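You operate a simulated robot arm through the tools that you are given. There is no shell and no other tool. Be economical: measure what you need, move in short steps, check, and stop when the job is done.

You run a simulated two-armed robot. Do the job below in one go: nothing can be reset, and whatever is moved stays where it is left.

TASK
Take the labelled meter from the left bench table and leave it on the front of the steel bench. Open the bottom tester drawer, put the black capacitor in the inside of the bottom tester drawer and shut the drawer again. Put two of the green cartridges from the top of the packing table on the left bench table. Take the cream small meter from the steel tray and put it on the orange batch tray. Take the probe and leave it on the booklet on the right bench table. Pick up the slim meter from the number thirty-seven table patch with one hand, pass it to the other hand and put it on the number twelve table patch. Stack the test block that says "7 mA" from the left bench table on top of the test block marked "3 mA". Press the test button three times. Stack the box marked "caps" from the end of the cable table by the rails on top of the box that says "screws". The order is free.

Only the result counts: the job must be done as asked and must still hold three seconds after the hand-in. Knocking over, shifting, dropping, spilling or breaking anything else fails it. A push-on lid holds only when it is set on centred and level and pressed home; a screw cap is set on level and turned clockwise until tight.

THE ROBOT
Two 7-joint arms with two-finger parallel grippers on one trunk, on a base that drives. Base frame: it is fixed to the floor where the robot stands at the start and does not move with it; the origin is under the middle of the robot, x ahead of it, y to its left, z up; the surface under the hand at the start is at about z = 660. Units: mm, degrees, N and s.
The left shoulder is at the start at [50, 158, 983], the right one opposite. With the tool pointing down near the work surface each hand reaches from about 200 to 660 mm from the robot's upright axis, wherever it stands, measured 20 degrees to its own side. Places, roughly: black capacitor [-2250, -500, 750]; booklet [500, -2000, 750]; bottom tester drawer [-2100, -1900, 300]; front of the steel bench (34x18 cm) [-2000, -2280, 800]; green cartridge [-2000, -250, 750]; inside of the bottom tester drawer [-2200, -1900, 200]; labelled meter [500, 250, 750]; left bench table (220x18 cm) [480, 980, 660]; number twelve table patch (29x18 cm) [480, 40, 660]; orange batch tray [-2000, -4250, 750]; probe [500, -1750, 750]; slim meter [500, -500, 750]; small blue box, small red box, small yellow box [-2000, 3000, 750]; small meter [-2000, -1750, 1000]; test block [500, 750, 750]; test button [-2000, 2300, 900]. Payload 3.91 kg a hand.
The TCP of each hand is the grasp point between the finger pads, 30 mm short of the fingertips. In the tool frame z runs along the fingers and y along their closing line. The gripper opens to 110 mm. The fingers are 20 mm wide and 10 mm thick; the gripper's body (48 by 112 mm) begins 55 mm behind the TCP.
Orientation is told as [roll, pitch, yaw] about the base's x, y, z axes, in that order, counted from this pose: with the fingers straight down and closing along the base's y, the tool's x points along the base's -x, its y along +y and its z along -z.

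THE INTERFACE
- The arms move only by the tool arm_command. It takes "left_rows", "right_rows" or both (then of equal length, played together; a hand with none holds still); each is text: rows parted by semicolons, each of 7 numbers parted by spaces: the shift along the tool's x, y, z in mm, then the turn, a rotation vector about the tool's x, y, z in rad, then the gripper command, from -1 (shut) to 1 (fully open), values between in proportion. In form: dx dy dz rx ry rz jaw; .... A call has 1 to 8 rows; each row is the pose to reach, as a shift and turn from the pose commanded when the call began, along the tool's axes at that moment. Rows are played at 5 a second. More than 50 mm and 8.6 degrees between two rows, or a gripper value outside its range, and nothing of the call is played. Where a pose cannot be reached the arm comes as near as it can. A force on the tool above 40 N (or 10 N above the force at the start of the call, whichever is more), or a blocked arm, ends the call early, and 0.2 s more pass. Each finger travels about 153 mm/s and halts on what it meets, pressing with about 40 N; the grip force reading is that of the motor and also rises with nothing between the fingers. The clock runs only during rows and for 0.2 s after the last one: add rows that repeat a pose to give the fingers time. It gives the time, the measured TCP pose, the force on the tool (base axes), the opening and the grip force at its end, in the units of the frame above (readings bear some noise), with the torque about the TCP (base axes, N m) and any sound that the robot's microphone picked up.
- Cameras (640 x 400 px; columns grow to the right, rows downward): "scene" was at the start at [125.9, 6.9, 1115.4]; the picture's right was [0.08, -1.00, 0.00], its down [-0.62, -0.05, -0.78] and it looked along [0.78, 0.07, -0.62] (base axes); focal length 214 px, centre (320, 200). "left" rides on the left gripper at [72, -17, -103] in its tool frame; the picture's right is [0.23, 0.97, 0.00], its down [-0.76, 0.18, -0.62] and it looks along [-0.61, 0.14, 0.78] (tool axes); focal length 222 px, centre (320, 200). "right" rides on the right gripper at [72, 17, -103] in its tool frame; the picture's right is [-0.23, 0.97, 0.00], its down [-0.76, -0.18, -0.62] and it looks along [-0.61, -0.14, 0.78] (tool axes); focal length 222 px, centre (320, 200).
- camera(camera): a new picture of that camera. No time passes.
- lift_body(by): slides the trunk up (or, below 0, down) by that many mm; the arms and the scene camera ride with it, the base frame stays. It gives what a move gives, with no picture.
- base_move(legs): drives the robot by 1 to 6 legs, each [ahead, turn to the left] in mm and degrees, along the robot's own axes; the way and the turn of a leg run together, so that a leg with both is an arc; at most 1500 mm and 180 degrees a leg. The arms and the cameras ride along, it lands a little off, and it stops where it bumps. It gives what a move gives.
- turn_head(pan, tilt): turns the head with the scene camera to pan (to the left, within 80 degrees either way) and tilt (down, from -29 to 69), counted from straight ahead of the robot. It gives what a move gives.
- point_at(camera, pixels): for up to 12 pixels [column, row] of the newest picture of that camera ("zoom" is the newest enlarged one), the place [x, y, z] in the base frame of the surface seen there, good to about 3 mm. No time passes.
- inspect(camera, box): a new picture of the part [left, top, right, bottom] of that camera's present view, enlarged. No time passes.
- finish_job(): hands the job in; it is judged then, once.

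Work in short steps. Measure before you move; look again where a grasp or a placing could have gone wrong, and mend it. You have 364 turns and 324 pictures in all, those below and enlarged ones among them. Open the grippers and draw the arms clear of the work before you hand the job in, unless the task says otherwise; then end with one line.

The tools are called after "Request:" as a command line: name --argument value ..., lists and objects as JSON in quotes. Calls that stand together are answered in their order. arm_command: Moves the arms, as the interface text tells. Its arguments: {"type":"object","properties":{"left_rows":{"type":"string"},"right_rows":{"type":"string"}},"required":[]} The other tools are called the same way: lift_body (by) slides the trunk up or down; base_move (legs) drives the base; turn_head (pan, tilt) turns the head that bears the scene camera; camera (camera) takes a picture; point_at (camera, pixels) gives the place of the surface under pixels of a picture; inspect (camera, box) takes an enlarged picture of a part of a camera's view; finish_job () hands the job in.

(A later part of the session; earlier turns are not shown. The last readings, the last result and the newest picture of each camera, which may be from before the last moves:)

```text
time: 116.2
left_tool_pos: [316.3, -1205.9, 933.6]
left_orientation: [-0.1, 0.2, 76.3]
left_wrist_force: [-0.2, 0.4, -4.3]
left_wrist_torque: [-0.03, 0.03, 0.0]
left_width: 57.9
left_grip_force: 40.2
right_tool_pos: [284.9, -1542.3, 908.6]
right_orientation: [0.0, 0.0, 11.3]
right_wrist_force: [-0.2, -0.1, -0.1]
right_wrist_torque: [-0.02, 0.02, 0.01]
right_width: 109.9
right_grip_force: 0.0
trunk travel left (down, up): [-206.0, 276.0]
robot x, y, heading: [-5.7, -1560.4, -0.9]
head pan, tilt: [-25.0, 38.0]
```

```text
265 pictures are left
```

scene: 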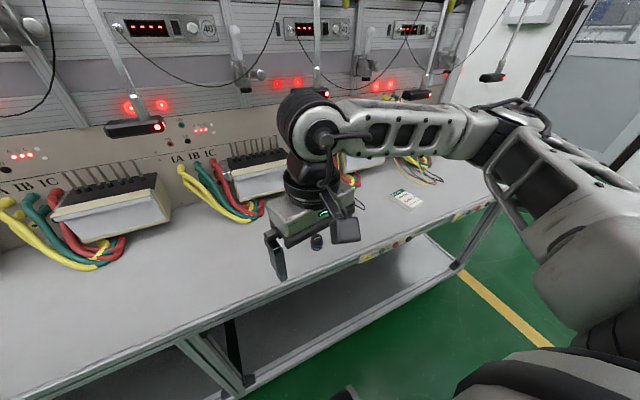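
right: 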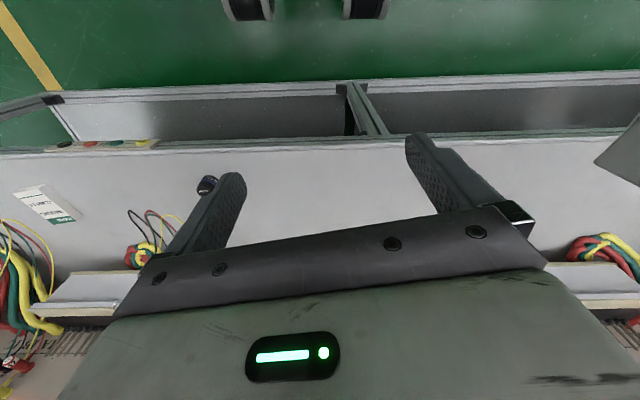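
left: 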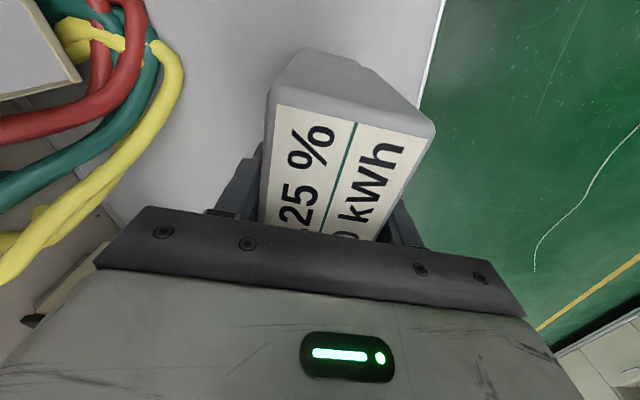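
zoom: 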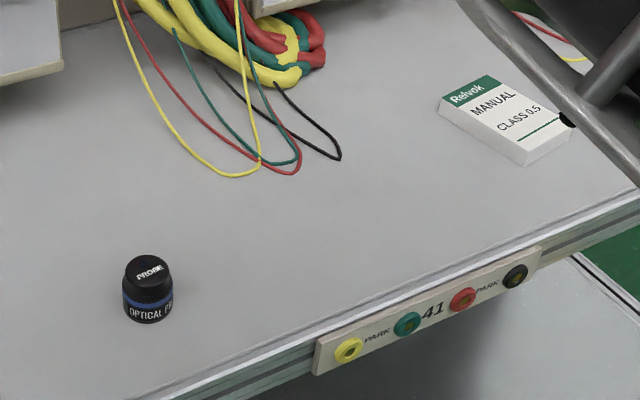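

Resend with even steps.

Request:
arm_command --right_rows "-16 -34 21 0 0 0 1; -32 -68 42 0 0 0 1; -48 -103 64 0 0 0 1; -65 -137 85 0 0 0 1; -81 -171 106 0 0 0 1; -97 -205 127 0 0 0 1; -113 -240 149 0 0 0 1; -113 -240 149 0 0 0 1"

Request:
camera --camera "right"

```text
time: 118.0
left_tool_pos: [317.7, -1206.1, 934.4]
left_orientation: [-0.1, 0.2, 76.3]
left_wrist_force: [-0.1, 0.9, -4.2]
left_wrist_torque: [-0.02, 0.01, -0.03]
left_width: 57.9
left_grip_force: 39.9
right_tool_pos: [443.8, -1756.1, 757.6]
right_orientation: [-0.1, 0.0, 11.3]
right_wrist_force: [-0.3, 0.0, -1.2]
right_wrist_torque: [-0.01, 0.01, 0.02]
right_width: 110.0
right_grip_force: 0.1
trunk travel left (down, up): [-206.0, 276.0]
robot x, y, heading: [-5.9, -1560.5, -1.3]
head pan, tilt: [-25.0, 38.0]
```

```text
264 pictures are left
```

right: 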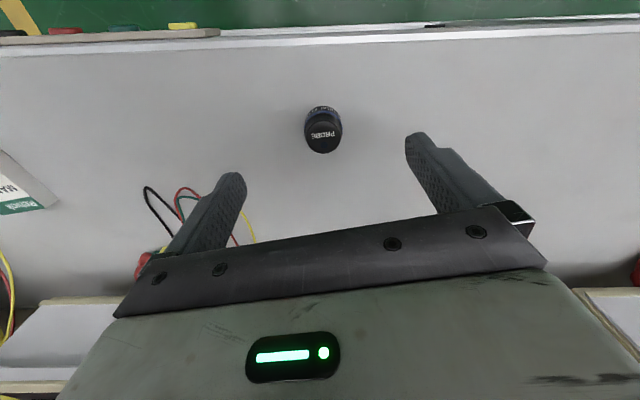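

Centred. I descend 63 mm and close.

Request:
arm_command --right_rows "0 0 32 0 0 0 1; 0 0 63 0 0 0 1; 0 0 63 0 0 0 1; 0 0 63 0 0 0 0; 0 0 63 0 0 0 -1; 0 0 63 0 0 0 -1; 0 0 63 0 0 0 -1"

Request:
camera --camera "right"

```text
time: 119.6
left_tool_pos: [316.0, -1206.7, 934.8]
left_orientation: [-0.2, 0.2, 76.2]
left_wrist_force: [0.0, -0.3, -4.0]
left_wrist_torque: [-0.04, 0.02, 0.01]
left_width: 57.7
left_grip_force: 40.4
right_tool_pos: [442.7, -1756.6, 696.5]
right_orientation: [0.1, 0.0, 11.2]
right_wrist_force: [0.2, 1.0, -0.6]
right_wrist_torque: [0.04, 0.04, -0.01]
right_width: 30.5
right_grip_force: 22.0
trunk travel left (down, up): [-206.0, 276.0]
robot x, y, heading: [-10.1, -1562.6, -1.2]
head pan, tilt: [-25.0, 38.0]
```

```text
263 pictures are left
```

right: 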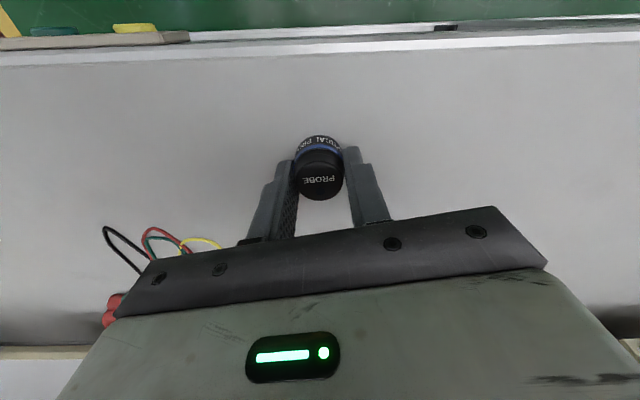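

Fingers on the probe; I let them close fully and lift 120 mm, drawing back.

Request:
arm_command --right_rows "0 0 0 0 0 0 -1; 0 0 0 0 0 0 -1; 0 0 -30 0 0 0 -1; 0 0 -70 0 0 0 -1; 30 0 -100 0 0 0 -1; 70 0 -120 0 0 0 -1; 100 0 -120 0 0 0 -1"

Request:
camera --camera "right"

```text
time: 121.2
left_tool_pos: [316.6, -1206.9, 934.9]
left_orientation: [0.0, 0.2, 76.3]
left_wrist_force: [1.0, -0.1, -4.6]
left_wrist_torque: [-0.02, -0.01, -0.03]
left_width: 58.2
left_grip_force: 40.1
right_tool_pos: [342.4, -1774.8, 818.3]
right_orientation: [-0.1, 0.0, 11.3]
right_wrist_force: [0.6, 0.3, -1.1]
right_wrist_torque: [0.0, 0.02, -0.01]
right_width: 30.7
right_grip_force: 21.8
trunk travel left (down, up): [-206.0, 276.0]
robot x, y, heading: [-8.3, -1561.9, -0.9]
head pan, tilt: [-25.0, 38.0]
```

```text
262 pictures are left
```

right: 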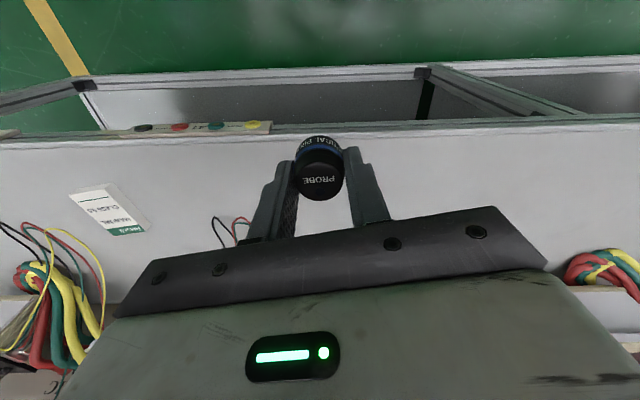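

Probe held. I drive 280 mm further right.

Request:
base_move --legs '[[0, 91], [-280, 0], [0, -90]]'

Request:
turn_head --pan -30 --tilt 42

Request:
camera --camera "scene"

Request:
camera --camera "right"

```text
time: 130.8
left_tool_pos: [303.3, -1475.9, 934.8]
left_orientation: [-0.1, 0.1, 78.8]
left_wrist_force: [-1.1, 0.4, -4.7]
left_wrist_torque: [-0.05, 0.03, 0.02]
left_width: 58.0
left_grip_force: 39.7
right_tool_pos: [353.7, -2043.7, 818.4]
right_orientation: [0.0, 0.0, 13.9]
right_wrist_force: [-0.1, 0.1, -0.2]
right_wrist_torque: [0.0, 0.06, -0.05]
right_width: 30.7
right_grip_force: 22.5
trunk travel left (down, up): [-206.0, 276.0]
robot x, y, heading: [-3.5, -1847.2, 1.8]
head pan, tilt: [-25.0, 38.0]
```

```text
time: 131.5
left_tool_pos: [305.0, -1476.2, 934.1]
left_orientation: [0.0, 0.2, 78.7]
left_wrist_force: [-0.9, 0.0, -3.5]
left_wrist_torque: [0.0, 0.05, -0.03]
left_width: 57.8
left_grip_force: 40.1
right_tool_pos: [355.0, -2043.3, 819.6]
right_orientation: [0.0, 0.0, 13.8]
right_wrist_force: [0.7, -0.5, -1.8]
right_wrist_torque: [0.0, -0.01, -0.01]
right_width: 30.6
right_grip_force: 21.5
trunk travel left (down, up): [-206.0, 276.0]
robot x, y, heading: [-3.5, -1841.2, 1.5]
head pan, tilt: [-30.0, 42.0]
```

```text
261 pictures are left
```

scene: 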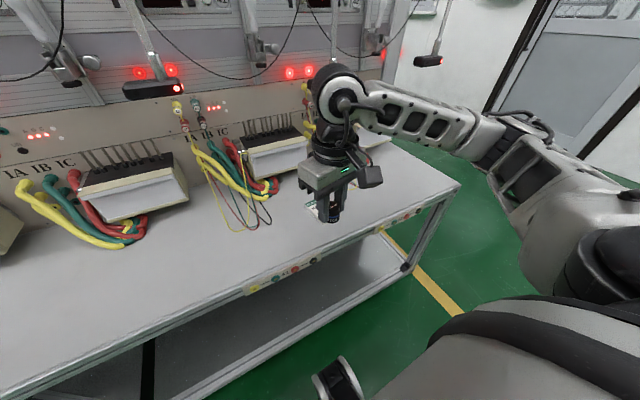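

```text
260 pictures are left
```

right: 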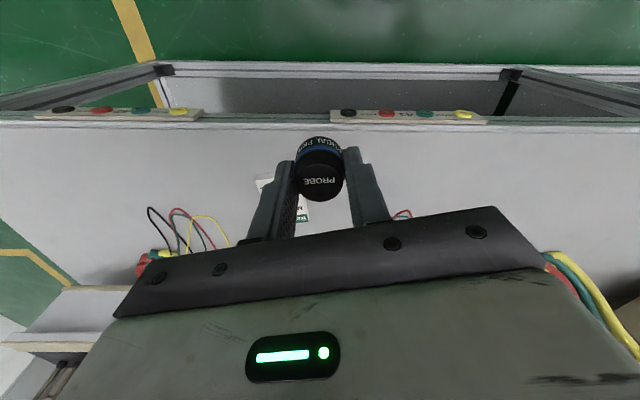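

I move over the booklet at z≈775.

Request:
arm_command --right_rows "-27 -19 10 0 0 0 -1; -54 -38 20 0 0 0 -1; -82 -57 30 0 0 0 -1; -109 -76 43 0 0 0 -1; -109 -76 43 0 0 0 -1"

Request:
inspect --camera "scene" --box '[280, 150, 440, 250]'

Request:
camera --camera "right"

```text
time: 132.7
left_tool_pos: [304.0, -1476.9, 934.8]
left_orientation: [0.0, 0.3, 78.8]
left_wrist_force: [0.4, 0.1, -3.9]
left_wrist_torque: [-0.03, -0.01, -0.02]
left_width: 58.0
left_grip_force: 39.8
right_tool_pos: [480.4, -2090.7, 775.4]
right_orientation: [0.1, 0.0, 13.7]
right_wrist_force: [0.9, -0.3, -1.0]
right_wrist_torque: [0.03, 0.0, -0.03]
right_width: 30.6
right_grip_force: 22.4
trunk travel left (down, up): [-206.0, 276.0]
robot x, y, heading: [-4.3, -1843.4, 1.3]
head pan, tilt: [-30.0, 42.0]
```

```text
4.00 times, centred on (360, 200) of scene
```

zoom: 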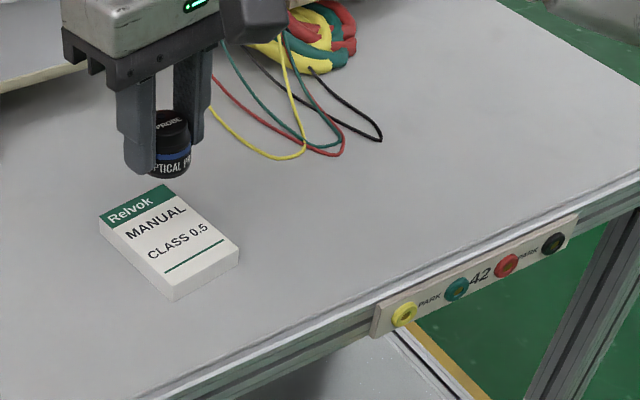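

```text
258 pictures are left
```

right: 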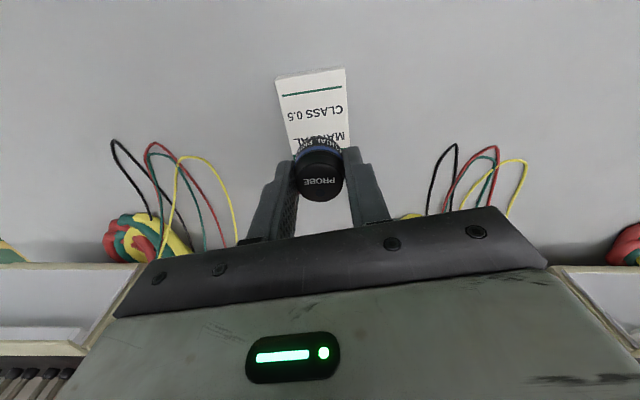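

I re-measure the booklet from here.

Request:
point_at --camera "zoom" --pixels '[[104, 222], [165, 190], [232, 250], [175, 283], [170, 235], [172, 165]]'

```text
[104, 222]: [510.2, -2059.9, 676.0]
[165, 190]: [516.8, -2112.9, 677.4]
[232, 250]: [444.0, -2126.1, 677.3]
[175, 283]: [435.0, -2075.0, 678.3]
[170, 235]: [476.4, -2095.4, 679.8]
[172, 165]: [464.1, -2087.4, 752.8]
```

The probe is within 5 mm of the booklet's centre. I correct and lower it.

Request:
arm_command --right_rows "4 -2 20 0 0 0 -1; 4 -2 40 0 0 0 -1; 4 -2 52 0 0 0 -1; 4 -2 58 0 0 0 -1; 4 -2 61 0 0 0 -1; 4 -2 61 0 0 0 -1"

Request:
inspect --camera "scene" --box '[280, 160, 400, 235]'

```text
time: 134.1
left_tool_pos: [304.4, -1474.8, 934.2]
left_orientation: [0.0, 0.2, 78.8]
left_wrist_force: [-0.6, 0.4, -4.8]
left_wrist_torque: [0.0, 0.04, 0.01]
left_width: 57.8
left_grip_force: 40.2
right_tool_pos: [475.2, -2093.3, 713.8]
right_orientation: [0.0, 0.0, 13.8]
right_wrist_force: [0.0, 0.7, -0.9]
right_wrist_torque: [0.02, 0.0, 0.0]
right_width: 30.4
right_grip_force: 22.0
trunk travel left (down, up): [-206.0, 276.0]
robot x, y, heading: [-7.0, -1844.6, 1.6]
head pan, tilt: [-30.0, 42.0]
```

```text
5.33 times, centred on (340, 198) of scene
```

zoom: 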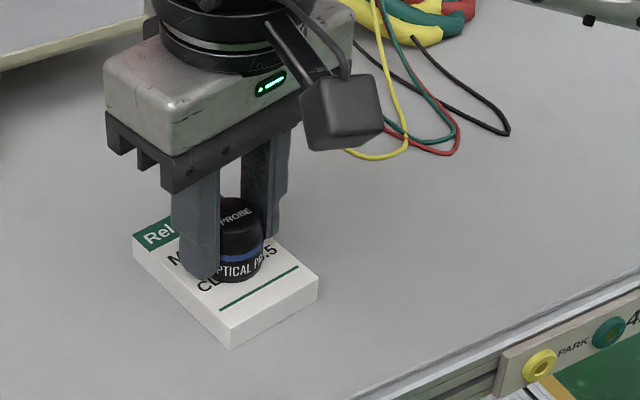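

Nearly down; lower 2 mm steps until contact.

Request:
arm_command --right_rows "0 0 1 0 0 0 -1; 0 0 2 0 0 0 -1; 0 0 3 0 0 0 -1; 0 0 3 0 0 0 -1"

```text
time: 135.1
left_tool_pos: [303.0, -1475.2, 935.2]
left_orientation: [0.0, 0.3, 78.7]
left_wrist_force: [-0.5, 0.5, -5.0]
left_wrist_torque: [-0.02, 0.0, 0.01]
left_width: 58.0
left_grip_force: 39.8
right_tool_pos: [475.6, -2092.5, 711.6]
right_orientation: [-0.2, -0.3, 13.7]
right_wrist_force: [-1.9, -2.7, 12.3]
right_wrist_torque: [-0.08, 0.13, -0.02]
right_width: 30.6
right_grip_force: 22.3
trunk travel left (down, up): [-206.0, 276.0]
robot x, y, heading: [-4.7, -1844.3, 1.1]
head pan, tilt: [-30.0, 42.0]
```

Contact (12 N). I open slightly and rise.

Request:
arm_command --right_rows "0 0 -1 0 0 0 -0.3; 0 0 -1 0 0 0 -0.1; 0 0 -1 0 0 0 0.1; 0 0 -30 0 0 0 0.1; 0 0 -75 0 0 0 0.3; 0 0 -120 0 0 0 1; 40 0 -140 0 0 0 1; 80 0 -150 0 0 0 1"

Request:
inspect --camera "scene" --box '[280, 160, 400, 235]'

```text
time: 136.9
left_tool_pos: [303.2, -1477.0, 933.7]
left_orientation: [0.0, 0.2, 78.9]
left_wrist_force: [-0.9, 0.2, -3.7]
left_wrist_torque: [0.03, 0.01, 0.0]
left_width: 57.9
left_grip_force: 39.4
right_tool_pos: [398.3, -2111.2, 859.9]
right_orientation: [0.0, 0.0, 13.7]
right_wrist_force: [0.9, -0.8, 0.0]
right_wrist_torque: [0.01, 0.02, 0.04]
right_width: 109.6
right_grip_force: 0.0
trunk travel left (down, up): [-206.0, 276.0]
robot x, y, heading: [-6.5, -1843.9, 1.5]
head pan, tilt: [-30.0, 42.0]
```

```text
5.33 times, centred on (340, 198) of scene
```

zoom: 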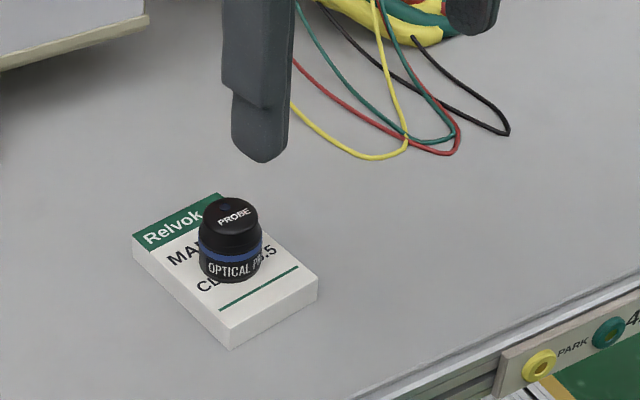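

Probe rests on the booklet. I tuck the right hand in, turn around to face the other side, and look.

Request:
arm_command --right_rows "40 20 -20 0 0 0 1; 80 40 -30 0 0 0 1; 110 60 -30 0 0 0 1"

Request:
base_move --legs '[[0, 90], [0, 88.5]]'

Request:
turn_head --pan 0 --tilt 15

Request:
camera --camera "scene"

```text
time: 137.7
left_tool_pos: [303.5, -1476.1, 935.2]
left_orientation: [0.0, 0.2, 78.8]
left_wrist_force: [-0.4, -0.6, -3.9]
left_wrist_torque: [0.0, 0.01, -0.02]
left_width: 57.7
left_grip_force: 39.8
right_tool_pos: [276.6, -2079.5, 889.2]
right_orientation: [-0.1, 0.1, 13.7]
right_wrist_force: [-0.1, 0.5, 0.3]
right_wrist_torque: [0.01, -0.02, -0.01]
right_width: 110.0
right_grip_force: 0.0
trunk travel left (down, up): [-206.0, 276.0]
robot x, y, heading: [-4.5, -1848.2, 1.5]
head pan, tilt: [-30.0, 42.0]
```

```text
time: 145.8
left_tool_pos: [-308.5, -2218.9, 934.9]
left_orientation: [0.0, 0.2, -100.4]
left_wrist_force: [0.2, 0.0, -4.1]
left_wrist_torque: [0.02, 0.01, 0.02]
left_width: 57.8
left_grip_force: 39.8
right_tool_pos: [-290.1, -1614.3, 889.3]
right_orientation: [0.0, 0.0, -165.4]
right_wrist_force: [0.0, 0.0, 0.4]
right_wrist_torque: [-0.02, -0.01, 0.01]
right_width: 109.9
right_grip_force: 0.1
trunk travel left (down, up): [-206.0, 276.0]
robot x, y, heading: [-5.2, -1844.3, -177.9]
head pan, tilt: [-30.0, 42.0]
```

```text
time: 146.7
left_tool_pos: [-309.4, -2218.4, 934.8]
left_orientation: [0.0, 0.3, -100.5]
left_wrist_force: [-0.2, 0.0, -5.3]
left_wrist_torque: [0.02, -0.01, 0.01]
left_width: 57.7
left_grip_force: 40.3
right_tool_pos: [-288.3, -1614.7, 889.7]
right_orientation: [-0.1, 0.0, -165.4]
right_wrist_force: [-0.5, 0.0, 0.0]
right_wrist_torque: [0.01, -0.01, -0.04]
right_width: 110.3
right_grip_force: 0.1
trunk travel left (down, up): [-206.0, 276.0]
robot x, y, heading: [-6.5, -1843.3, -177.9]
head pan, tilt: [0.0, 15.0]
```

```text
255 pictures are left
```

scene: 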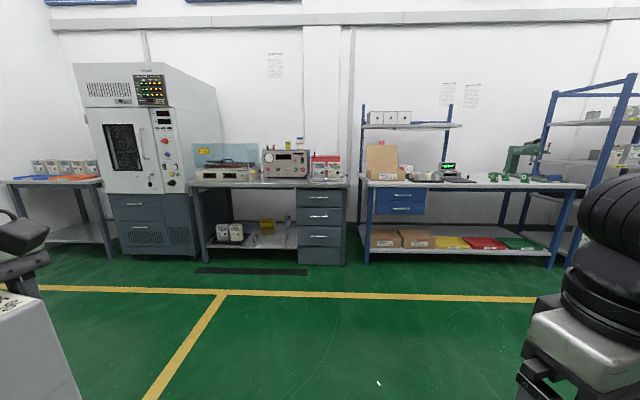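

I zoom on the steel bench and the other stations.

Request:
inspect --camera "scene" --box '[170, 130, 370, 280]'

Request:
point_at --camera "scene" --pixels '[[320, 240], [320, 257], [200, 185], [320, 187], [235, 187], [460, 184], [75, 183], [270, 272], [300, 150], [498, 177]]'

```text
2.67 times, centred on (270, 205) of scene
```

zoom: 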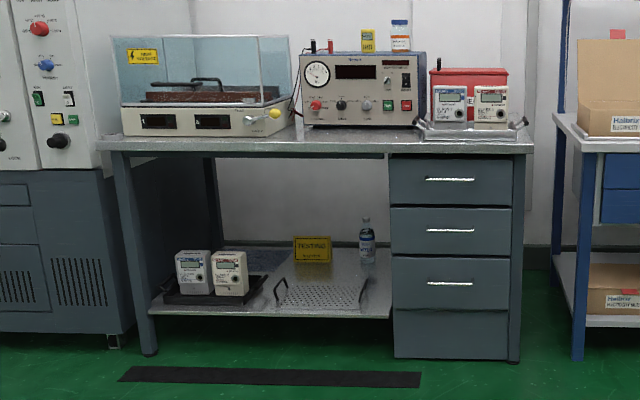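

```text
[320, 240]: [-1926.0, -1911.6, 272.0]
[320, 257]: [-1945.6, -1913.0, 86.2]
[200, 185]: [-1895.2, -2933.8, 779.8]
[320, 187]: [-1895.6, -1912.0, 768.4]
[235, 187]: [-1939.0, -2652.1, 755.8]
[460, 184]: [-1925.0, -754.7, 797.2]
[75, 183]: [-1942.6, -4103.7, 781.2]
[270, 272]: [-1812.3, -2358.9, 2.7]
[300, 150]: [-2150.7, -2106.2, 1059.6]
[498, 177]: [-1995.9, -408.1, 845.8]
```

The steel bench's top edge is at x≈-1895; its front spot lies near y -2280. I raise the trunk 130 and drive to about (-1490,-2060).

Request:
lift_body --by 130

Request:
base_move --legs '[[0, 6.1], [1490, 0], [0, -8.2]]'

Request:
turn_head --pan 10 --tilt 35

Request:
camera --camera "scene"

```text
time: 148.3
left_tool_pos: [-308.2, -2218.7, 1063.9]
left_orientation: [0.0, 0.2, -100.3]
left_wrist_force: [-0.5, 0.0, -4.3]
left_wrist_torque: [0.02, 0.0, -0.03]
left_width: 57.9
left_grip_force: 40.5
right_tool_pos: [-288.6, -1615.2, 1019.8]
right_orientation: [0.0, 0.0, -165.5]
right_wrist_force: [0.9, -0.2, -0.8]
right_wrist_torque: [0.01, -0.01, 0.0]
right_width: 110.0
right_grip_force: 0.0
trunk travel left (down, up): [-336.0, 146.0]
robot x, y, heading: [-3.6, -1844.7, -177.7]
head pan, tilt: [0.0, 15.0]
```

```text
time: 156.9
left_tool_pos: [-1813.7, -2406.0, 1064.5]
left_orientation: [-0.1, 0.2, -103.5]
left_wrist_force: [0.3, -0.5, -4.8]
left_wrist_torque: [0.03, 0.01, 0.01]
left_width: 57.9
left_grip_force: 40.2
right_tool_pos: [-1762.4, -1804.7, 1019.3]
right_orientation: [0.0, 0.0, -168.5]
right_wrist_force: [0.3, 0.1, 0.2]
right_wrist_torque: [-0.01, 0.0, -0.01]
right_width: 110.3
right_grip_force: 0.2
trunk travel left (down, up): [-336.0, 146.0]
robot x, y, heading: [-1490.8, -2047.8, 179.2]
head pan, tilt: [0.0, 15.0]
```

```text
time: 157.7
left_tool_pos: [-1814.0, -2407.1, 1064.9]
left_orientation: [0.0, 0.3, -103.5]
left_wrist_force: [-0.7, 0.0, -4.2]
left_wrist_torque: [0.04, -0.03, -0.01]
left_width: 58.0
left_grip_force: 40.2
right_tool_pos: [-1763.1, -1804.2, 1019.6]
right_orientation: [0.0, -0.1, -168.5]
right_wrist_force: [-0.2, 0.1, 0.0]
right_wrist_torque: [0.02, 0.05, -0.01]
right_width: 109.9
right_grip_force: 0.1
trunk travel left (down, up): [-336.0, 146.0]
robot x, y, heading: [-1494.7, -2052.2, 179.2]
head pan, tilt: [10.0, 35.0]
```

```text
253 pictures are left
```

scene: 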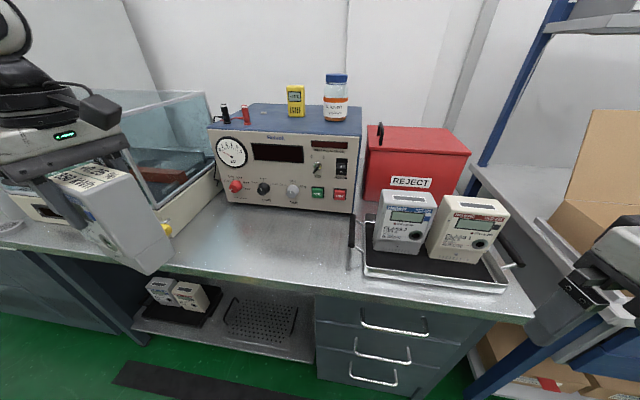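

I measure the free front area of the bench and the tray items.

Request:
point_at --camera "scene" --pixels '[[240, 240], [300, 265], [215, 210], [320, 215], [200, 250], [350, 250], [230, 275], [405, 205], [470, 210], [400, 245], [455, 255], [360, 270]]'

```text
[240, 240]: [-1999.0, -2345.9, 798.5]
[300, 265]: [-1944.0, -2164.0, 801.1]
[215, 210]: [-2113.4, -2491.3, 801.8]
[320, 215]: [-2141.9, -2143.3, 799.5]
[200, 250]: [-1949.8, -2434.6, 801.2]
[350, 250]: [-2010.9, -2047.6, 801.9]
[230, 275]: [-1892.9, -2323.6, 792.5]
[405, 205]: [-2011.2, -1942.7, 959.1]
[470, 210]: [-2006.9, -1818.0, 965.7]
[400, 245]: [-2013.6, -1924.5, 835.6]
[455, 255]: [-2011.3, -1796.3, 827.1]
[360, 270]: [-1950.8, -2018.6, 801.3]
```

Bench top is z≈800. I carry the meter over (-1985,-2285).

Request:
arm_command --left_rows "16 -39 0 0 0 0 -1; 32 -78 0 0 0 0 -1; 47 -117 10 0 0 0 -1; 63 -156 30 0 0 0 -1; 79 -195 50 0 0 0 -1; 79 -195 50 0 0 0 -1"

Request:
camera --camera "scene"

```text
time: 159.1
left_tool_pos: [-1986.1, -2288.0, 1014.3]
left_orientation: [0.0, 0.2, -103.5]
left_wrist_force: [0.1, 0.8, -5.4]
left_wrist_torque: [-0.02, -0.01, 0.04]
left_width: 57.9
left_grip_force: 40.5
right_tool_pos: [-1763.0, -1804.4, 1020.0]
right_orientation: [0.0, 0.0, -168.5]
right_wrist_force: [-0.5, -0.6, -0.4]
right_wrist_torque: [0.0, -0.01, 0.02]
right_width: 109.9
right_grip_force: 0.1
trunk travel left (down, up): [-336.0, 146.0]
robot x, y, heading: [-1492.4, -2052.1, 179.2]
head pan, tilt: [10.0, 35.0]
```

```text
252 pictures are left
```

scene: 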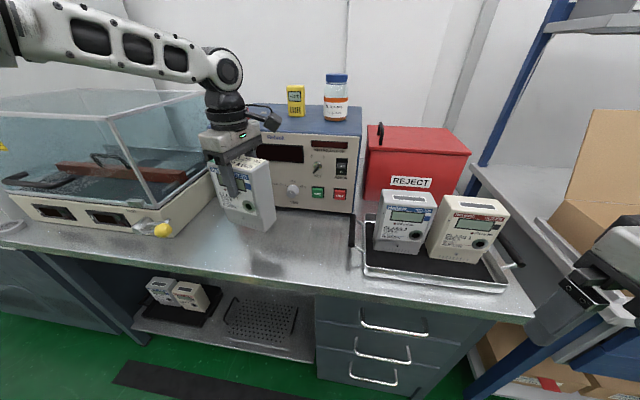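

Clear. I lower toward TCP z≈927.

Request:
arm_command --left_rows "0 0 30 0 0 0 -1; 0 0 60 0 0 0 -1; 0 0 78 0 0 0 -1; 0 0 83 0 0 0 -1; 0 0 86 0 0 0 -1; 0 0 88 0 0 0 -1; 0 0 88 0 0 0 -1"

Request:
inspect --camera "scene" --box '[160, 120, 320, 260]'

```text
time: 160.7
left_tool_pos: [-1985.3, -2284.0, 925.1]
left_orientation: [0.0, 0.2, -103.5]
left_wrist_force: [0.1, -0.9, -4.5]
left_wrist_torque: [0.07, 0.04, 0.02]
left_width: 57.8
left_grip_force: 39.4
right_tool_pos: [-1762.9, -1804.3, 1020.3]
right_orientation: [0.0, 0.0, -168.6]
right_wrist_force: [0.4, 0.1, -0.5]
right_wrist_torque: [-0.01, -0.01, 0.01]
right_width: 109.9
right_grip_force: 0.1
trunk travel left (down, up): [-336.0, 146.0]
robot x, y, heading: [-1489.3, -2050.5, 179.1]
head pan, tilt: [10.0, 35.0]
```

```text
2.86 times, centred on (240, 190) of scene
```

zoom: 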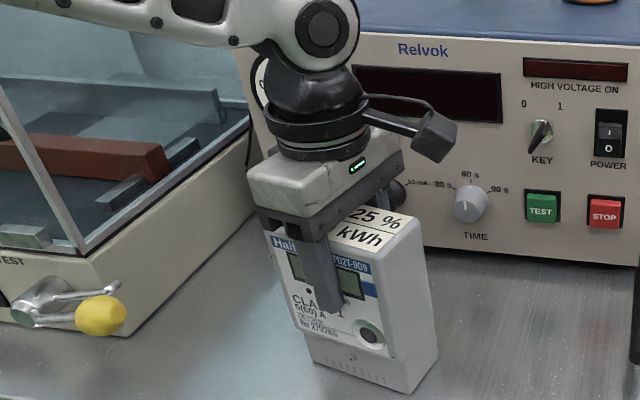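

No contact yet; lower a few millimetres more.

Request:
arm_command --left_rows "0 0 1.5 0 0 0 -1; 0 0 3 0 0 0 -1; 0 0 4 0 0 0 -1; 0 0 4 0 0 0 -1"

```text
time: 161.7
left_tool_pos: [-1984.1, -2283.9, 926.2]
left_orientation: [-0.4, 0.1, -103.4]
left_wrist_force: [1.1, -9.4, 31.1]
left_wrist_torque: [0.29, -1.22, -0.35]
left_width: 57.8
left_grip_force: 39.8
right_tool_pos: [-1761.4, -1804.2, 1020.8]
right_orientation: [0.0, -0.2, -168.4]
right_wrist_force: [-0.2, 0.9, -0.9]
right_wrist_torque: [0.04, 0.0, 0.01]
right_width: 110.0
right_grip_force: 0.1
trunk travel left (down, up): [-336.0, 146.0]
robot x, y, heading: [-1490.5, -2048.3, 179.1]
head pan, tilt: [10.0, 35.0]
```

Firm contact. I ease up 3 mm, open and rise.

Request:
arm_command --left_rows "0 0 -3 0 0 0 -1; 0 0 -3 0 0 0 0.2; 0 0 -3 0 0 0 0.4; 0 0 -3 0 0 0 0.5; 0 0 -40 0 0 0 0.5; 0 0 -80 0 0 0 0.5; 0 0 -125 0 0 0 1; 0 0 -160 0 0 0 1"

Request:
camera --camera "scene"

```text
time: 163.5
left_tool_pos: [-1985.4, -2284.8, 1085.1]
left_orientation: [-0.1, 0.2, -103.5]
left_wrist_force: [-0.3, -0.6, 0.3]
left_wrist_torque: [0.01, -0.04, 0.03]
left_width: 109.9
left_grip_force: 0.1
right_tool_pos: [-1762.2, -1804.7, 1019.5]
right_orientation: [0.0, -0.1, -168.4]
right_wrist_force: [0.9, -0.5, 0.2]
right_wrist_torque: [0.01, 0.01, -0.01]
right_width: 110.3
right_grip_force: 0.1
trunk travel left (down, up): [-336.0, 146.0]
robot x, y, heading: [-1488.9, -2049.2, 179.2]
head pan, tilt: [10.0, 35.0]
```

```text
250 pictures are left
```

scene: 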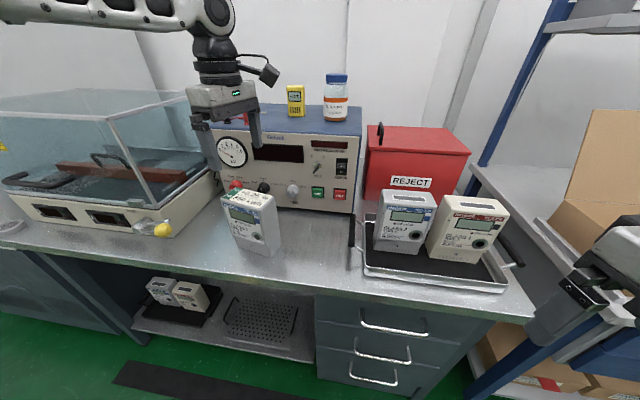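

The labelled meter stands on the bench front. Now I inspect the tray meters.

Request:
inspect --camera "scene" --box '[350, 170, 520, 300]'

Request:
point_at --camera "zoom" --pixels '[[375, 105], [425, 98], [575, 105], [580, 145], [355, 130], [310, 250], [445, 330], [545, 340], [270, 90], [300, 180], [470, 110]]'

```text
3.08 times, centred on (435, 235) of scene
```

zoom: 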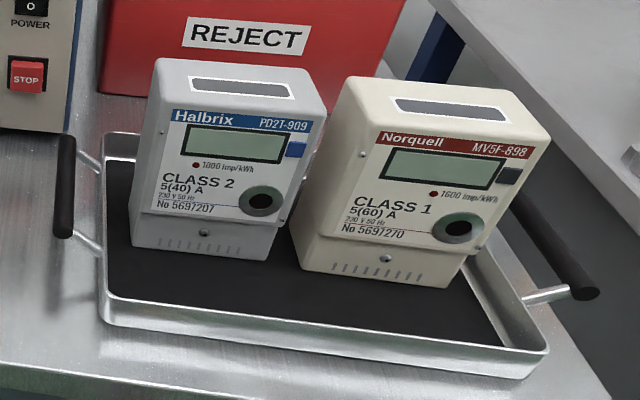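

```text
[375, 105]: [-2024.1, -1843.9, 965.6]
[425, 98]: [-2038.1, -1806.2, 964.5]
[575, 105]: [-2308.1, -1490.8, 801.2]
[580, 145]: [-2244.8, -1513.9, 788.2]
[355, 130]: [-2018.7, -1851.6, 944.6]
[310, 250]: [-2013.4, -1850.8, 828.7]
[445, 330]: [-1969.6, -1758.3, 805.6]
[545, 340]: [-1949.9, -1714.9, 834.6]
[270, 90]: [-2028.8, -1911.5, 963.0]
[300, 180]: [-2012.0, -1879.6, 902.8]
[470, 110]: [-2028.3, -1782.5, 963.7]
```

The cream one is the right-hand Norquell meter. I measure its top corners.

Request:
point_at --camera "zoom" --pixels '[[348, 86], [495, 92], [538, 136], [378, 122], [440, 105], [330, 180], [320, 160], [510, 210]]'

Request:
camera --camera "right"

```text
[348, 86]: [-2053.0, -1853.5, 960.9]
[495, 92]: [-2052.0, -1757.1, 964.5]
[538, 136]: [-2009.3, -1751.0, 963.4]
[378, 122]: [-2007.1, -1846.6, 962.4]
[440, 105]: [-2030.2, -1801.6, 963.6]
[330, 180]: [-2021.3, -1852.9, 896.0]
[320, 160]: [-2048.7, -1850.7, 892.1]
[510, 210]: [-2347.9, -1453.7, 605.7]
```

```text
248 pictures are left
```

right: 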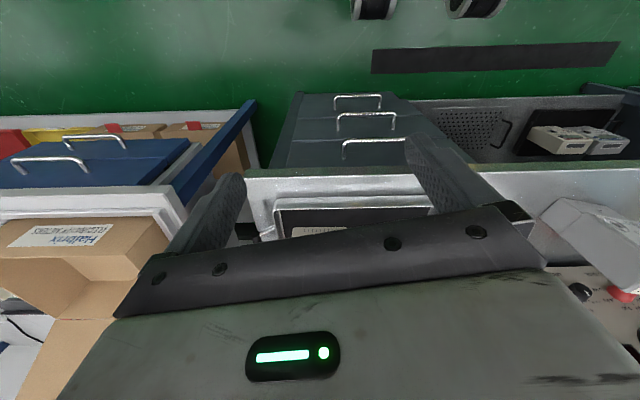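

The cream meter is axis-aligned: centre (-2030,-1801), depth ≈50 along x. I check the space behind it and start turning the right hand by −100° up high.

Request:
point_at --camera "scene" --pixels '[[410, 183], [450, 185], [462, 170], [440, 150], [375, 190], [378, 135]]'

Request:
arm_command --right_rows "0 0 -15 0 0 0.14 1; 0 0 -30 0 0 0.28 1; 0 0 -45 0 0 0.42 1; 0 0 -60 0 0 0.56 1; 0 0 -60 0 0 0.7 1; 0 0 -60 0 0 0.84 1; 0 0 -60 0 0 0.98 1; 0 0 -60 0 0 1.12 1"

Request:
arm_command --right_rows "0 0 0 0 0 0.13 1; 0 0 0 0 0 0.26 1; 0 0 0 0 0 0.39 1; 0 0 0 0 0 0.52 1; 0 0 0 0 0 0.64 1; 0 0 0 0 0 0.64 1"

```text
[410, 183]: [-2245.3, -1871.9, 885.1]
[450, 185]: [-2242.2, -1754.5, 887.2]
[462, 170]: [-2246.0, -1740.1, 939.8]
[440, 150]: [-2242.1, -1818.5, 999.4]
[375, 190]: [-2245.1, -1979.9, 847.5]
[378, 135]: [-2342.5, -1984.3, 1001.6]
```

```text
time: 165.3
left_tool_pos: [-1985.8, -2284.5, 1083.9]
left_orientation: [0.0, 0.2, -103.5]
left_wrist_force: [-0.6, -0.6, 0.2]
left_wrist_torque: [-0.02, -0.02, 0.0]
left_width: 110.1
left_grip_force: 0.1
right_tool_pos: [-1762.1, -1803.3, 1080.5]
right_orientation: [0.0, 0.0, 127.2]
right_wrist_force: [-0.6, -0.5, 0.4]
right_wrist_torque: [0.0, -0.01, 0.01]
right_width: 110.0
right_grip_force: 0.1
trunk travel left (down, up): [-336.0, 146.0]
robot x, y, heading: [-1485.7, -2048.9, 179.1]
head pan, tilt: [10.0, 35.0]
```

```text
time: 166.7
left_tool_pos: [-1984.9, -2284.1, 1083.6]
left_orientation: [0.0, 0.2, -103.5]
left_wrist_force: [0.3, 0.2, -0.2]
left_wrist_torque: [-0.02, -0.01, 0.0]
left_width: 109.9
left_grip_force: 0.0
right_tool_pos: [-1762.2, -1804.4, 1080.4]
right_orientation: [0.1, 0.0, 90.7]
right_wrist_force: [0.0, -0.6, -0.5]
right_wrist_torque: [-0.02, 0.02, -0.01]
right_width: 109.9
right_grip_force: 0.1
trunk travel left (down, up): [-336.0, 146.0]
robot x, y, heading: [-1488.7, -2053.2, 179.2]
head pan, tilt: [10.0, 35.0]
```

There is free space behind. I move over the cream meter.

Request:
arm_command --right_rows "0 45 0 0 0 0 1; 0 90 0 0 0 0 1; -1 135 0 0 0 0 1; -2 180 10 0 0 0 1; -3 225 20 0 0 0 1; -3 268 30 0 0 0 1; -3 268 30 0 0 0 1"

Request:
camera --camera "right"

Request:
camera --camera "scene"

```text
time: 168.3
left_tool_pos: [-1986.1, -2284.6, 1084.3]
left_orientation: [0.0, 0.2, -103.5]
left_wrist_force: [-0.6, -0.5, 0.0]
left_wrist_torque: [0.02, 0.0, -0.01]
left_width: 110.2
left_grip_force: 0.0
right_tool_pos: [-2031.6, -1804.1, 1051.4]
right_orientation: [0.1, 0.0, 90.7]
right_wrist_force: [-0.2, 0.2, -0.1]
right_wrist_torque: [0.01, 0.0, 0.01]
right_width: 110.1
right_grip_force: 0.1
trunk travel left (down, up): [-336.0, 146.0]
robot x, y, heading: [-1490.8, -2050.1, 179.0]
head pan, tilt: [10.0, 35.0]
```

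```text
247 pictures are left
```

right: 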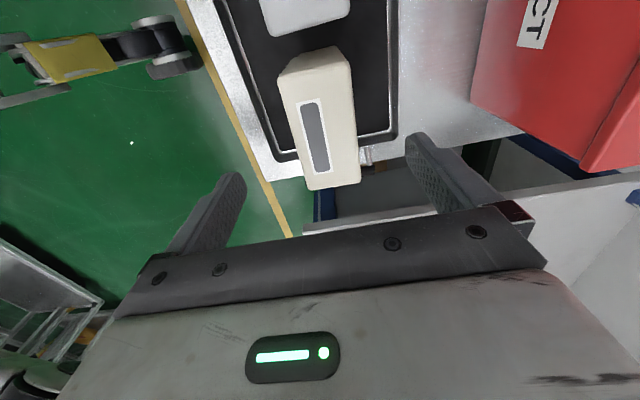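

```text
246 pictures are left
```

scene: 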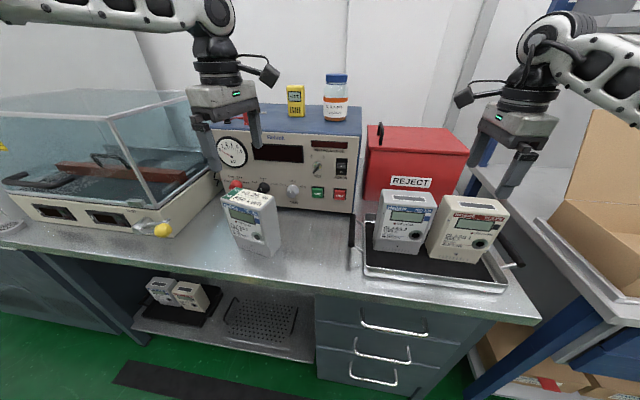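

I verify with the right camera: top corners near (290,75),(350,55),(360,185),(310,190).

Request:
point_at --camera "right" --pixels '[[290, 95], [345, 70], [352, 178], [312, 185], [317, 130]]'

```text
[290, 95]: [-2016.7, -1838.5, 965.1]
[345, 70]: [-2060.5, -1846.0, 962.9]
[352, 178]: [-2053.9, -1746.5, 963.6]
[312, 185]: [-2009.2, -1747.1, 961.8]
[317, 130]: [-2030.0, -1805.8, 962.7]
```

Centred. I descend 120 mm and close.

Request:
arm_command --right_rows "-3 0 40 0 0 0 1; -5 0 80 0 0 0 1; -5 0 120 0 0 0 1; -5 0 120 0 0 0 1; -5 0 120 0 0 0 0; -5 0 120 0 0 0 -1; -5 0 120 0 0 0 -1; -5 0 120 0 0 0 -1"

Request:
camera --camera "right"

```text
time: 170.1
left_tool_pos: [-1985.8, -2284.6, 1084.6]
left_orientation: [0.0, 0.2, -103.5]
left_wrist_force: [-0.6, 0.0, 0.0]
left_wrist_torque: [0.0, 0.03, -0.03]
left_width: 110.0
left_grip_force: 0.1
right_tool_pos: [-2028.9, -1797.7, 932.1]
right_orientation: [-0.1, 0.0, 90.7]
right_wrist_force: [-0.4, 0.6, 0.4]
right_wrist_torque: [0.11, 0.09, 0.03]
right_width: 58.1
right_grip_force: 39.8
trunk travel left (down, up): [-336.0, 146.0]
robot x, y, heading: [-1488.2, -2049.5, 179.1]
head pan, tilt: [10.0, 35.0]
```

```text
245 pictures are left
```

right: 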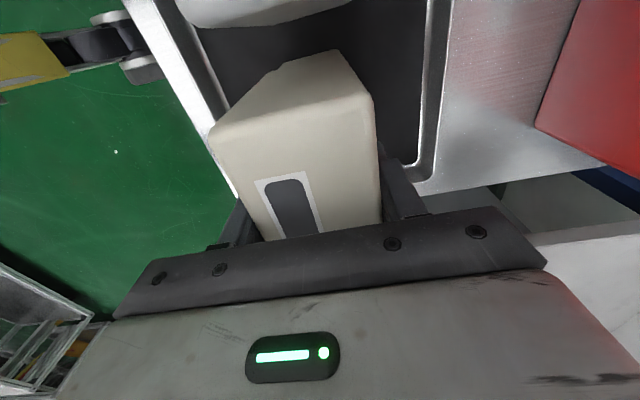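

Gripped at 58. I lift 110 mm straight up, then pull back over the bench edge.

Request:
arm_command --right_rows "0 0 -30 0 0 0 -1; 0 0 -70 0 0 0 -1; 0 0 -110 0 0 0 -1; 0 -45 -110 0 0 0 -1; 0 -90 -110 0 0 0 -1; 0 -135 -110 0 0 0 -1; 0 -180 -110 0 0 0 -1; 0 -225 -110 0 0 0 -1"

Request:
camera --camera "scene"

```text
time: 171.9
left_tool_pos: [-1985.5, -2282.9, 1084.2]
left_orientation: [0.0, 0.1, -103.5]
left_wrist_force: [0.3, 0.6, 0.0]
left_wrist_torque: [0.01, 0.01, 0.01]
left_width: 110.0
left_grip_force: 0.0
right_tool_pos: [-1805.6, -1795.0, 1041.2]
right_orientation: [0.1, 0.1, 90.5]
right_wrist_force: [0.9, 0.4, -4.6]
right_wrist_torque: [-0.01, -0.07, -0.01]
right_width: 57.9
right_grip_force: 40.1
trunk travel left (down, up): [-336.0, 146.0]
robot x, y, heading: [-1491.8, -2052.0, 179.2]
head pan, tilt: [10.0, 35.0]
```

```text
244 pictures are left
```

scene: 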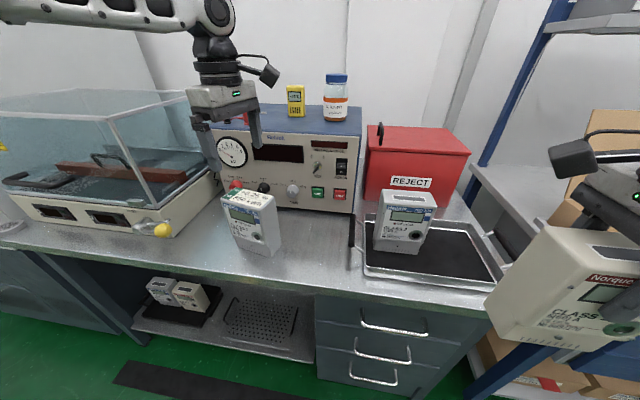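

Held. I tuck the left hand back, then back off and drive left along the benches toward the orange tray.

Request:
arm_command --left_rows "0 45 -10 0 0 0 1; 0 90 -10 0 0 0 1; 0 135 -10 0 0 0 1; 0 180 -10 0 0 0 1"

Request:
base_move --legs '[[-160, 0], [0, 90], [1500, 0], [450, 0], [0, -90]]'

Request:
turn_head --pan 15 --tilt 25

Request:
camera --camera "scene"

```text
time: 172.9
left_tool_pos: [-1806.9, -2326.8, 1092.0]
left_orientation: [0.0, 0.2, -103.5]
left_wrist_force: [-0.1, -0.4, 0.2]
left_wrist_torque: [-0.05, 0.02, -0.03]
left_width: 110.0
left_grip_force: 0.1
right_tool_pos: [-1806.6, -1794.2, 1040.5]
right_orientation: [0.1, -0.1, 90.7]
right_wrist_force: [0.7, 0.4, -3.8]
right_wrist_torque: [0.0, -0.03, 0.03]
right_width: 58.0
right_grip_force: 39.9
trunk travel left (down, up): [-336.0, 146.0]
robot x, y, heading: [-1492.9, -2052.1, 179.1]
head pan, tilt: [10.0, 35.0]
```

```text
time: 191.4
left_tool_pos: [-1669.9, -4297.8, 1091.9]
left_orientation: [-0.1, 0.2, -102.4]
left_wrist_force: [-0.1, 0.2, 0.4]
left_wrist_torque: [0.02, 0.01, 0.02]
left_width: 110.0
left_grip_force: 0.0
right_tool_pos: [-1678.3, -3765.1, 1040.3]
right_orientation: [-0.1, 0.0, 91.8]
right_wrist_force: [-1.1, -0.8, -3.9]
right_wrist_torque: [-0.02, -0.01, -0.01]
right_width: 57.8
right_grip_force: 39.7
trunk travel left (down, up): [-336.0, 146.0]
robot x, y, heading: [-1360.1, -4016.2, -179.7]
head pan, tilt: [10.0, 35.0]
```

```text
time: 192.1
left_tool_pos: [-1669.6, -4296.7, 1093.0]
left_orientation: [0.0, 0.2, -102.3]
left_wrist_force: [0.4, 0.6, -0.2]
left_wrist_torque: [-0.03, 0.01, 0.01]
left_width: 109.8
left_grip_force: 0.0
right_tool_pos: [-1678.8, -3764.5, 1039.8]
right_orientation: [0.0, 0.0, 91.7]
right_wrist_force: [-0.7, 0.8, -4.2]
right_wrist_torque: [0.01, 0.01, 0.0]
right_width: 57.7
right_grip_force: 39.9
trunk travel left (down, up): [-336.0, 146.0]
robot x, y, heading: [-1356.6, -4016.9, -180.0]
head pan, tilt: [15.0, 25.0]
```

```text
243 pictures are left
```

scene: 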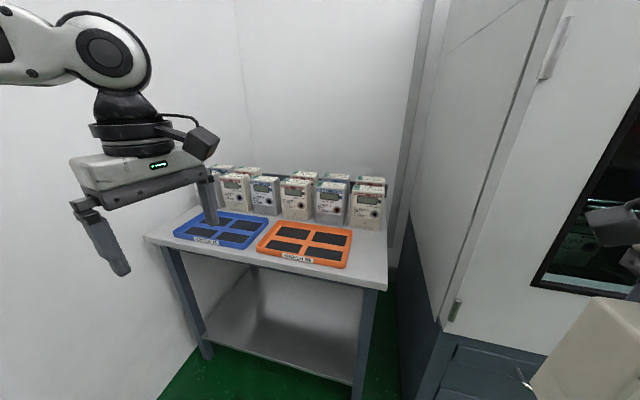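

The orange tray is at (305,242), between a wall on the left and the cabinet on the right. I measure.

Request:
point_at --camera "scene" --pixels '[[278, 222], [352, 230], [345, 268], [258, 248], [305, 245], [375, 290], [150, 240], [80, 230], [290, 200], [325, 240], [300, 262], [480, 345]]'

Request:
inspect --camera "scene" --box '[160, 150, 400, 300]'

```text
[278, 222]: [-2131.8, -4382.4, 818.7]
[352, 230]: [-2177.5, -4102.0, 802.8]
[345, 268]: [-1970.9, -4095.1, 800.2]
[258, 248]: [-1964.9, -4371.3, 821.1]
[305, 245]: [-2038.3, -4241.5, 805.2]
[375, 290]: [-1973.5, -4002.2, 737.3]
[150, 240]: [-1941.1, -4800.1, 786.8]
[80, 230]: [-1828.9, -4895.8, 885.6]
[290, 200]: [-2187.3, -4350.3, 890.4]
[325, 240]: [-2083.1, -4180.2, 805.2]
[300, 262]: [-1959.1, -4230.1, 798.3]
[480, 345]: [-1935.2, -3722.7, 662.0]
```

```text
2.67 times, centred on (280, 225) of scene
```

zoom: 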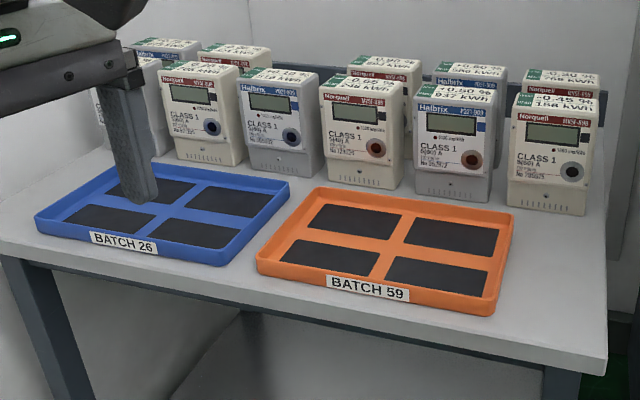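

I measure the pads to pick the front-right one.

Request:
point_at --camera "zoom" --pixels '[[397, 258], [492, 272], [482, 297], [388, 283], [437, 277], [455, 237], [330, 257], [505, 225], [490, 305]]'

```text
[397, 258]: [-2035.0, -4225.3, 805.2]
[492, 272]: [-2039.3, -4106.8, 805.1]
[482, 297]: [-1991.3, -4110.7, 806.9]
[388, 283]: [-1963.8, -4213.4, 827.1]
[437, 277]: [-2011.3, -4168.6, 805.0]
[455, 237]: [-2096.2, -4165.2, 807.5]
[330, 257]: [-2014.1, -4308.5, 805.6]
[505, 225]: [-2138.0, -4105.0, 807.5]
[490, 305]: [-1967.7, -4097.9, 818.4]
```

Front-right pad centre is (-2010,-4166). I back in to about (-1480,-4330) with a slight left heading.

Request:
base_move --legs '[[0, -90], [-300, 0], [0, 97], [125, 0]]'

Request:
turn_head --pan -15 --tilt 38

Request:
camera --camera "scene"

```text
time: 202.8
left_tool_pos: [-1733.1, -4659.3, 1091.9]
left_orientation: [0.1, 0.2, -93.6]
left_wrist_force: [0.6, 0.5, 0.6]
left_wrist_torque: [0.01, 0.0, -0.02]
left_width: 110.0
left_grip_force: 0.1
right_tool_pos: [-1822.7, -4134.0, 1040.1]
right_orientation: [0.0, -0.1, 100.7]
right_wrist_force: [-0.3, -0.2, -3.6]
right_wrist_torque: [-0.02, 0.02, -0.01]
right_width: 57.6
right_grip_force: 40.5
trunk travel left (down, up): [-336.0, 146.0]
robot x, y, heading: [-1467.1, -4331.0, -170.9]
head pan, tilt: [15.0, 25.0]
```

```text
time: 203.8
left_tool_pos: [-1731.5, -4659.1, 1092.4]
left_orientation: [-0.1, 0.3, -93.5]
left_wrist_force: [0.1, -0.3, -0.2]
left_wrist_torque: [0.04, -0.02, -0.02]
left_width: 110.0
left_grip_force: 0.0
right_tool_pos: [-1822.3, -4135.7, 1040.1]
right_orientation: [-0.1, 0.0, 100.8]
right_wrist_force: [-0.1, 0.7, -4.7]
right_wrist_torque: [0.0, -0.01, -0.02]
right_width: 57.9
right_grip_force: 39.9
trunk travel left (down, up): [-336.0, 146.0]
robot x, y, heading: [-1467.1, -4330.4, -170.9]
head pan, tilt: [-15.0, 38.0]
```

```text
241 pictures are left
```

scene: 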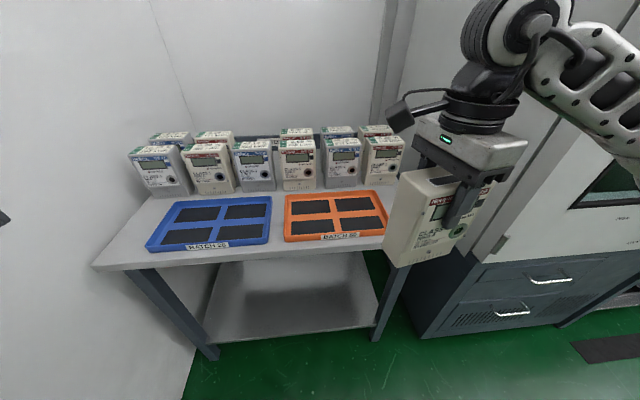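

I bring the meter over the pad, turning it square.

Request:
arm_command --right_rows "-1 38 0 0 0 0.06 -1; -2 76 0 0 0 0.12 -1; -4 114 0 0 0 0.188 -1; -5 152 0 0 0 0.188 -1; -6 190 0 0 0 0.188 -1; -6 190 20 0 0 0.188 -1; -6 190 40 0 0 0.188 -1"

Request:
camera --camera "scene"

Request:
camera --camera "right"

```text
time: 205.4
left_tool_pos: [-1732.1, -4659.2, 1092.8]
left_orientation: [0.0, 0.2, -93.5]
left_wrist_force: [0.6, 0.2, -0.6]
left_wrist_torque: [0.01, 0.01, 0.01]
left_width: 110.3
left_grip_force: 0.0
right_tool_pos: [-2010.4, -4163.5, 998.3]
right_orientation: [0.1, 0.0, 90.0]
right_wrist_force: [-0.8, 0.5, -4.1]
right_wrist_torque: [0.01, -0.02, -0.01]
right_width: 57.8
right_grip_force: 40.3
trunk travel left (down, up): [-336.0, 146.0]
robot x, y, heading: [-1466.4, -4331.9, -170.8]
head pan, tilt: [-15.0, 38.0]
```

```text
240 pictures are left
```

scene: 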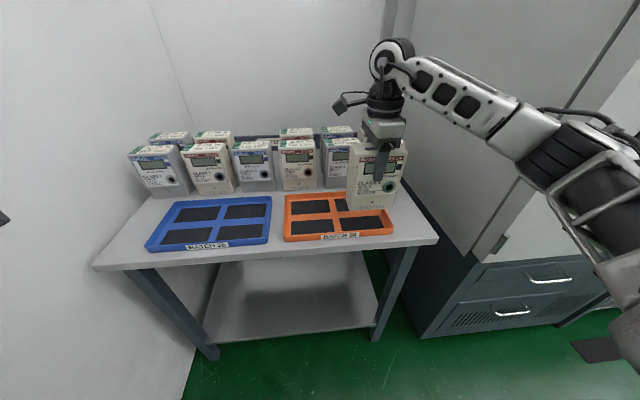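

```text
239 pictures are left
```

right: 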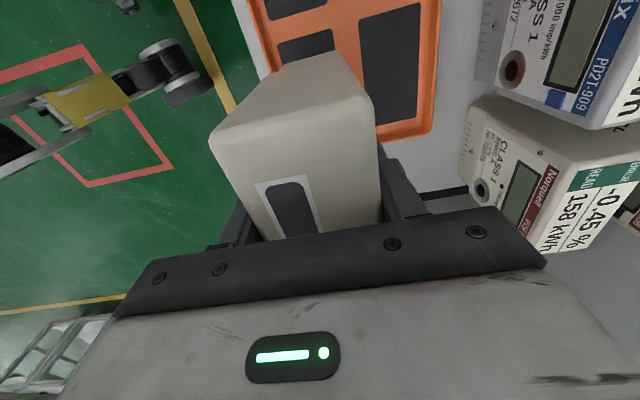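

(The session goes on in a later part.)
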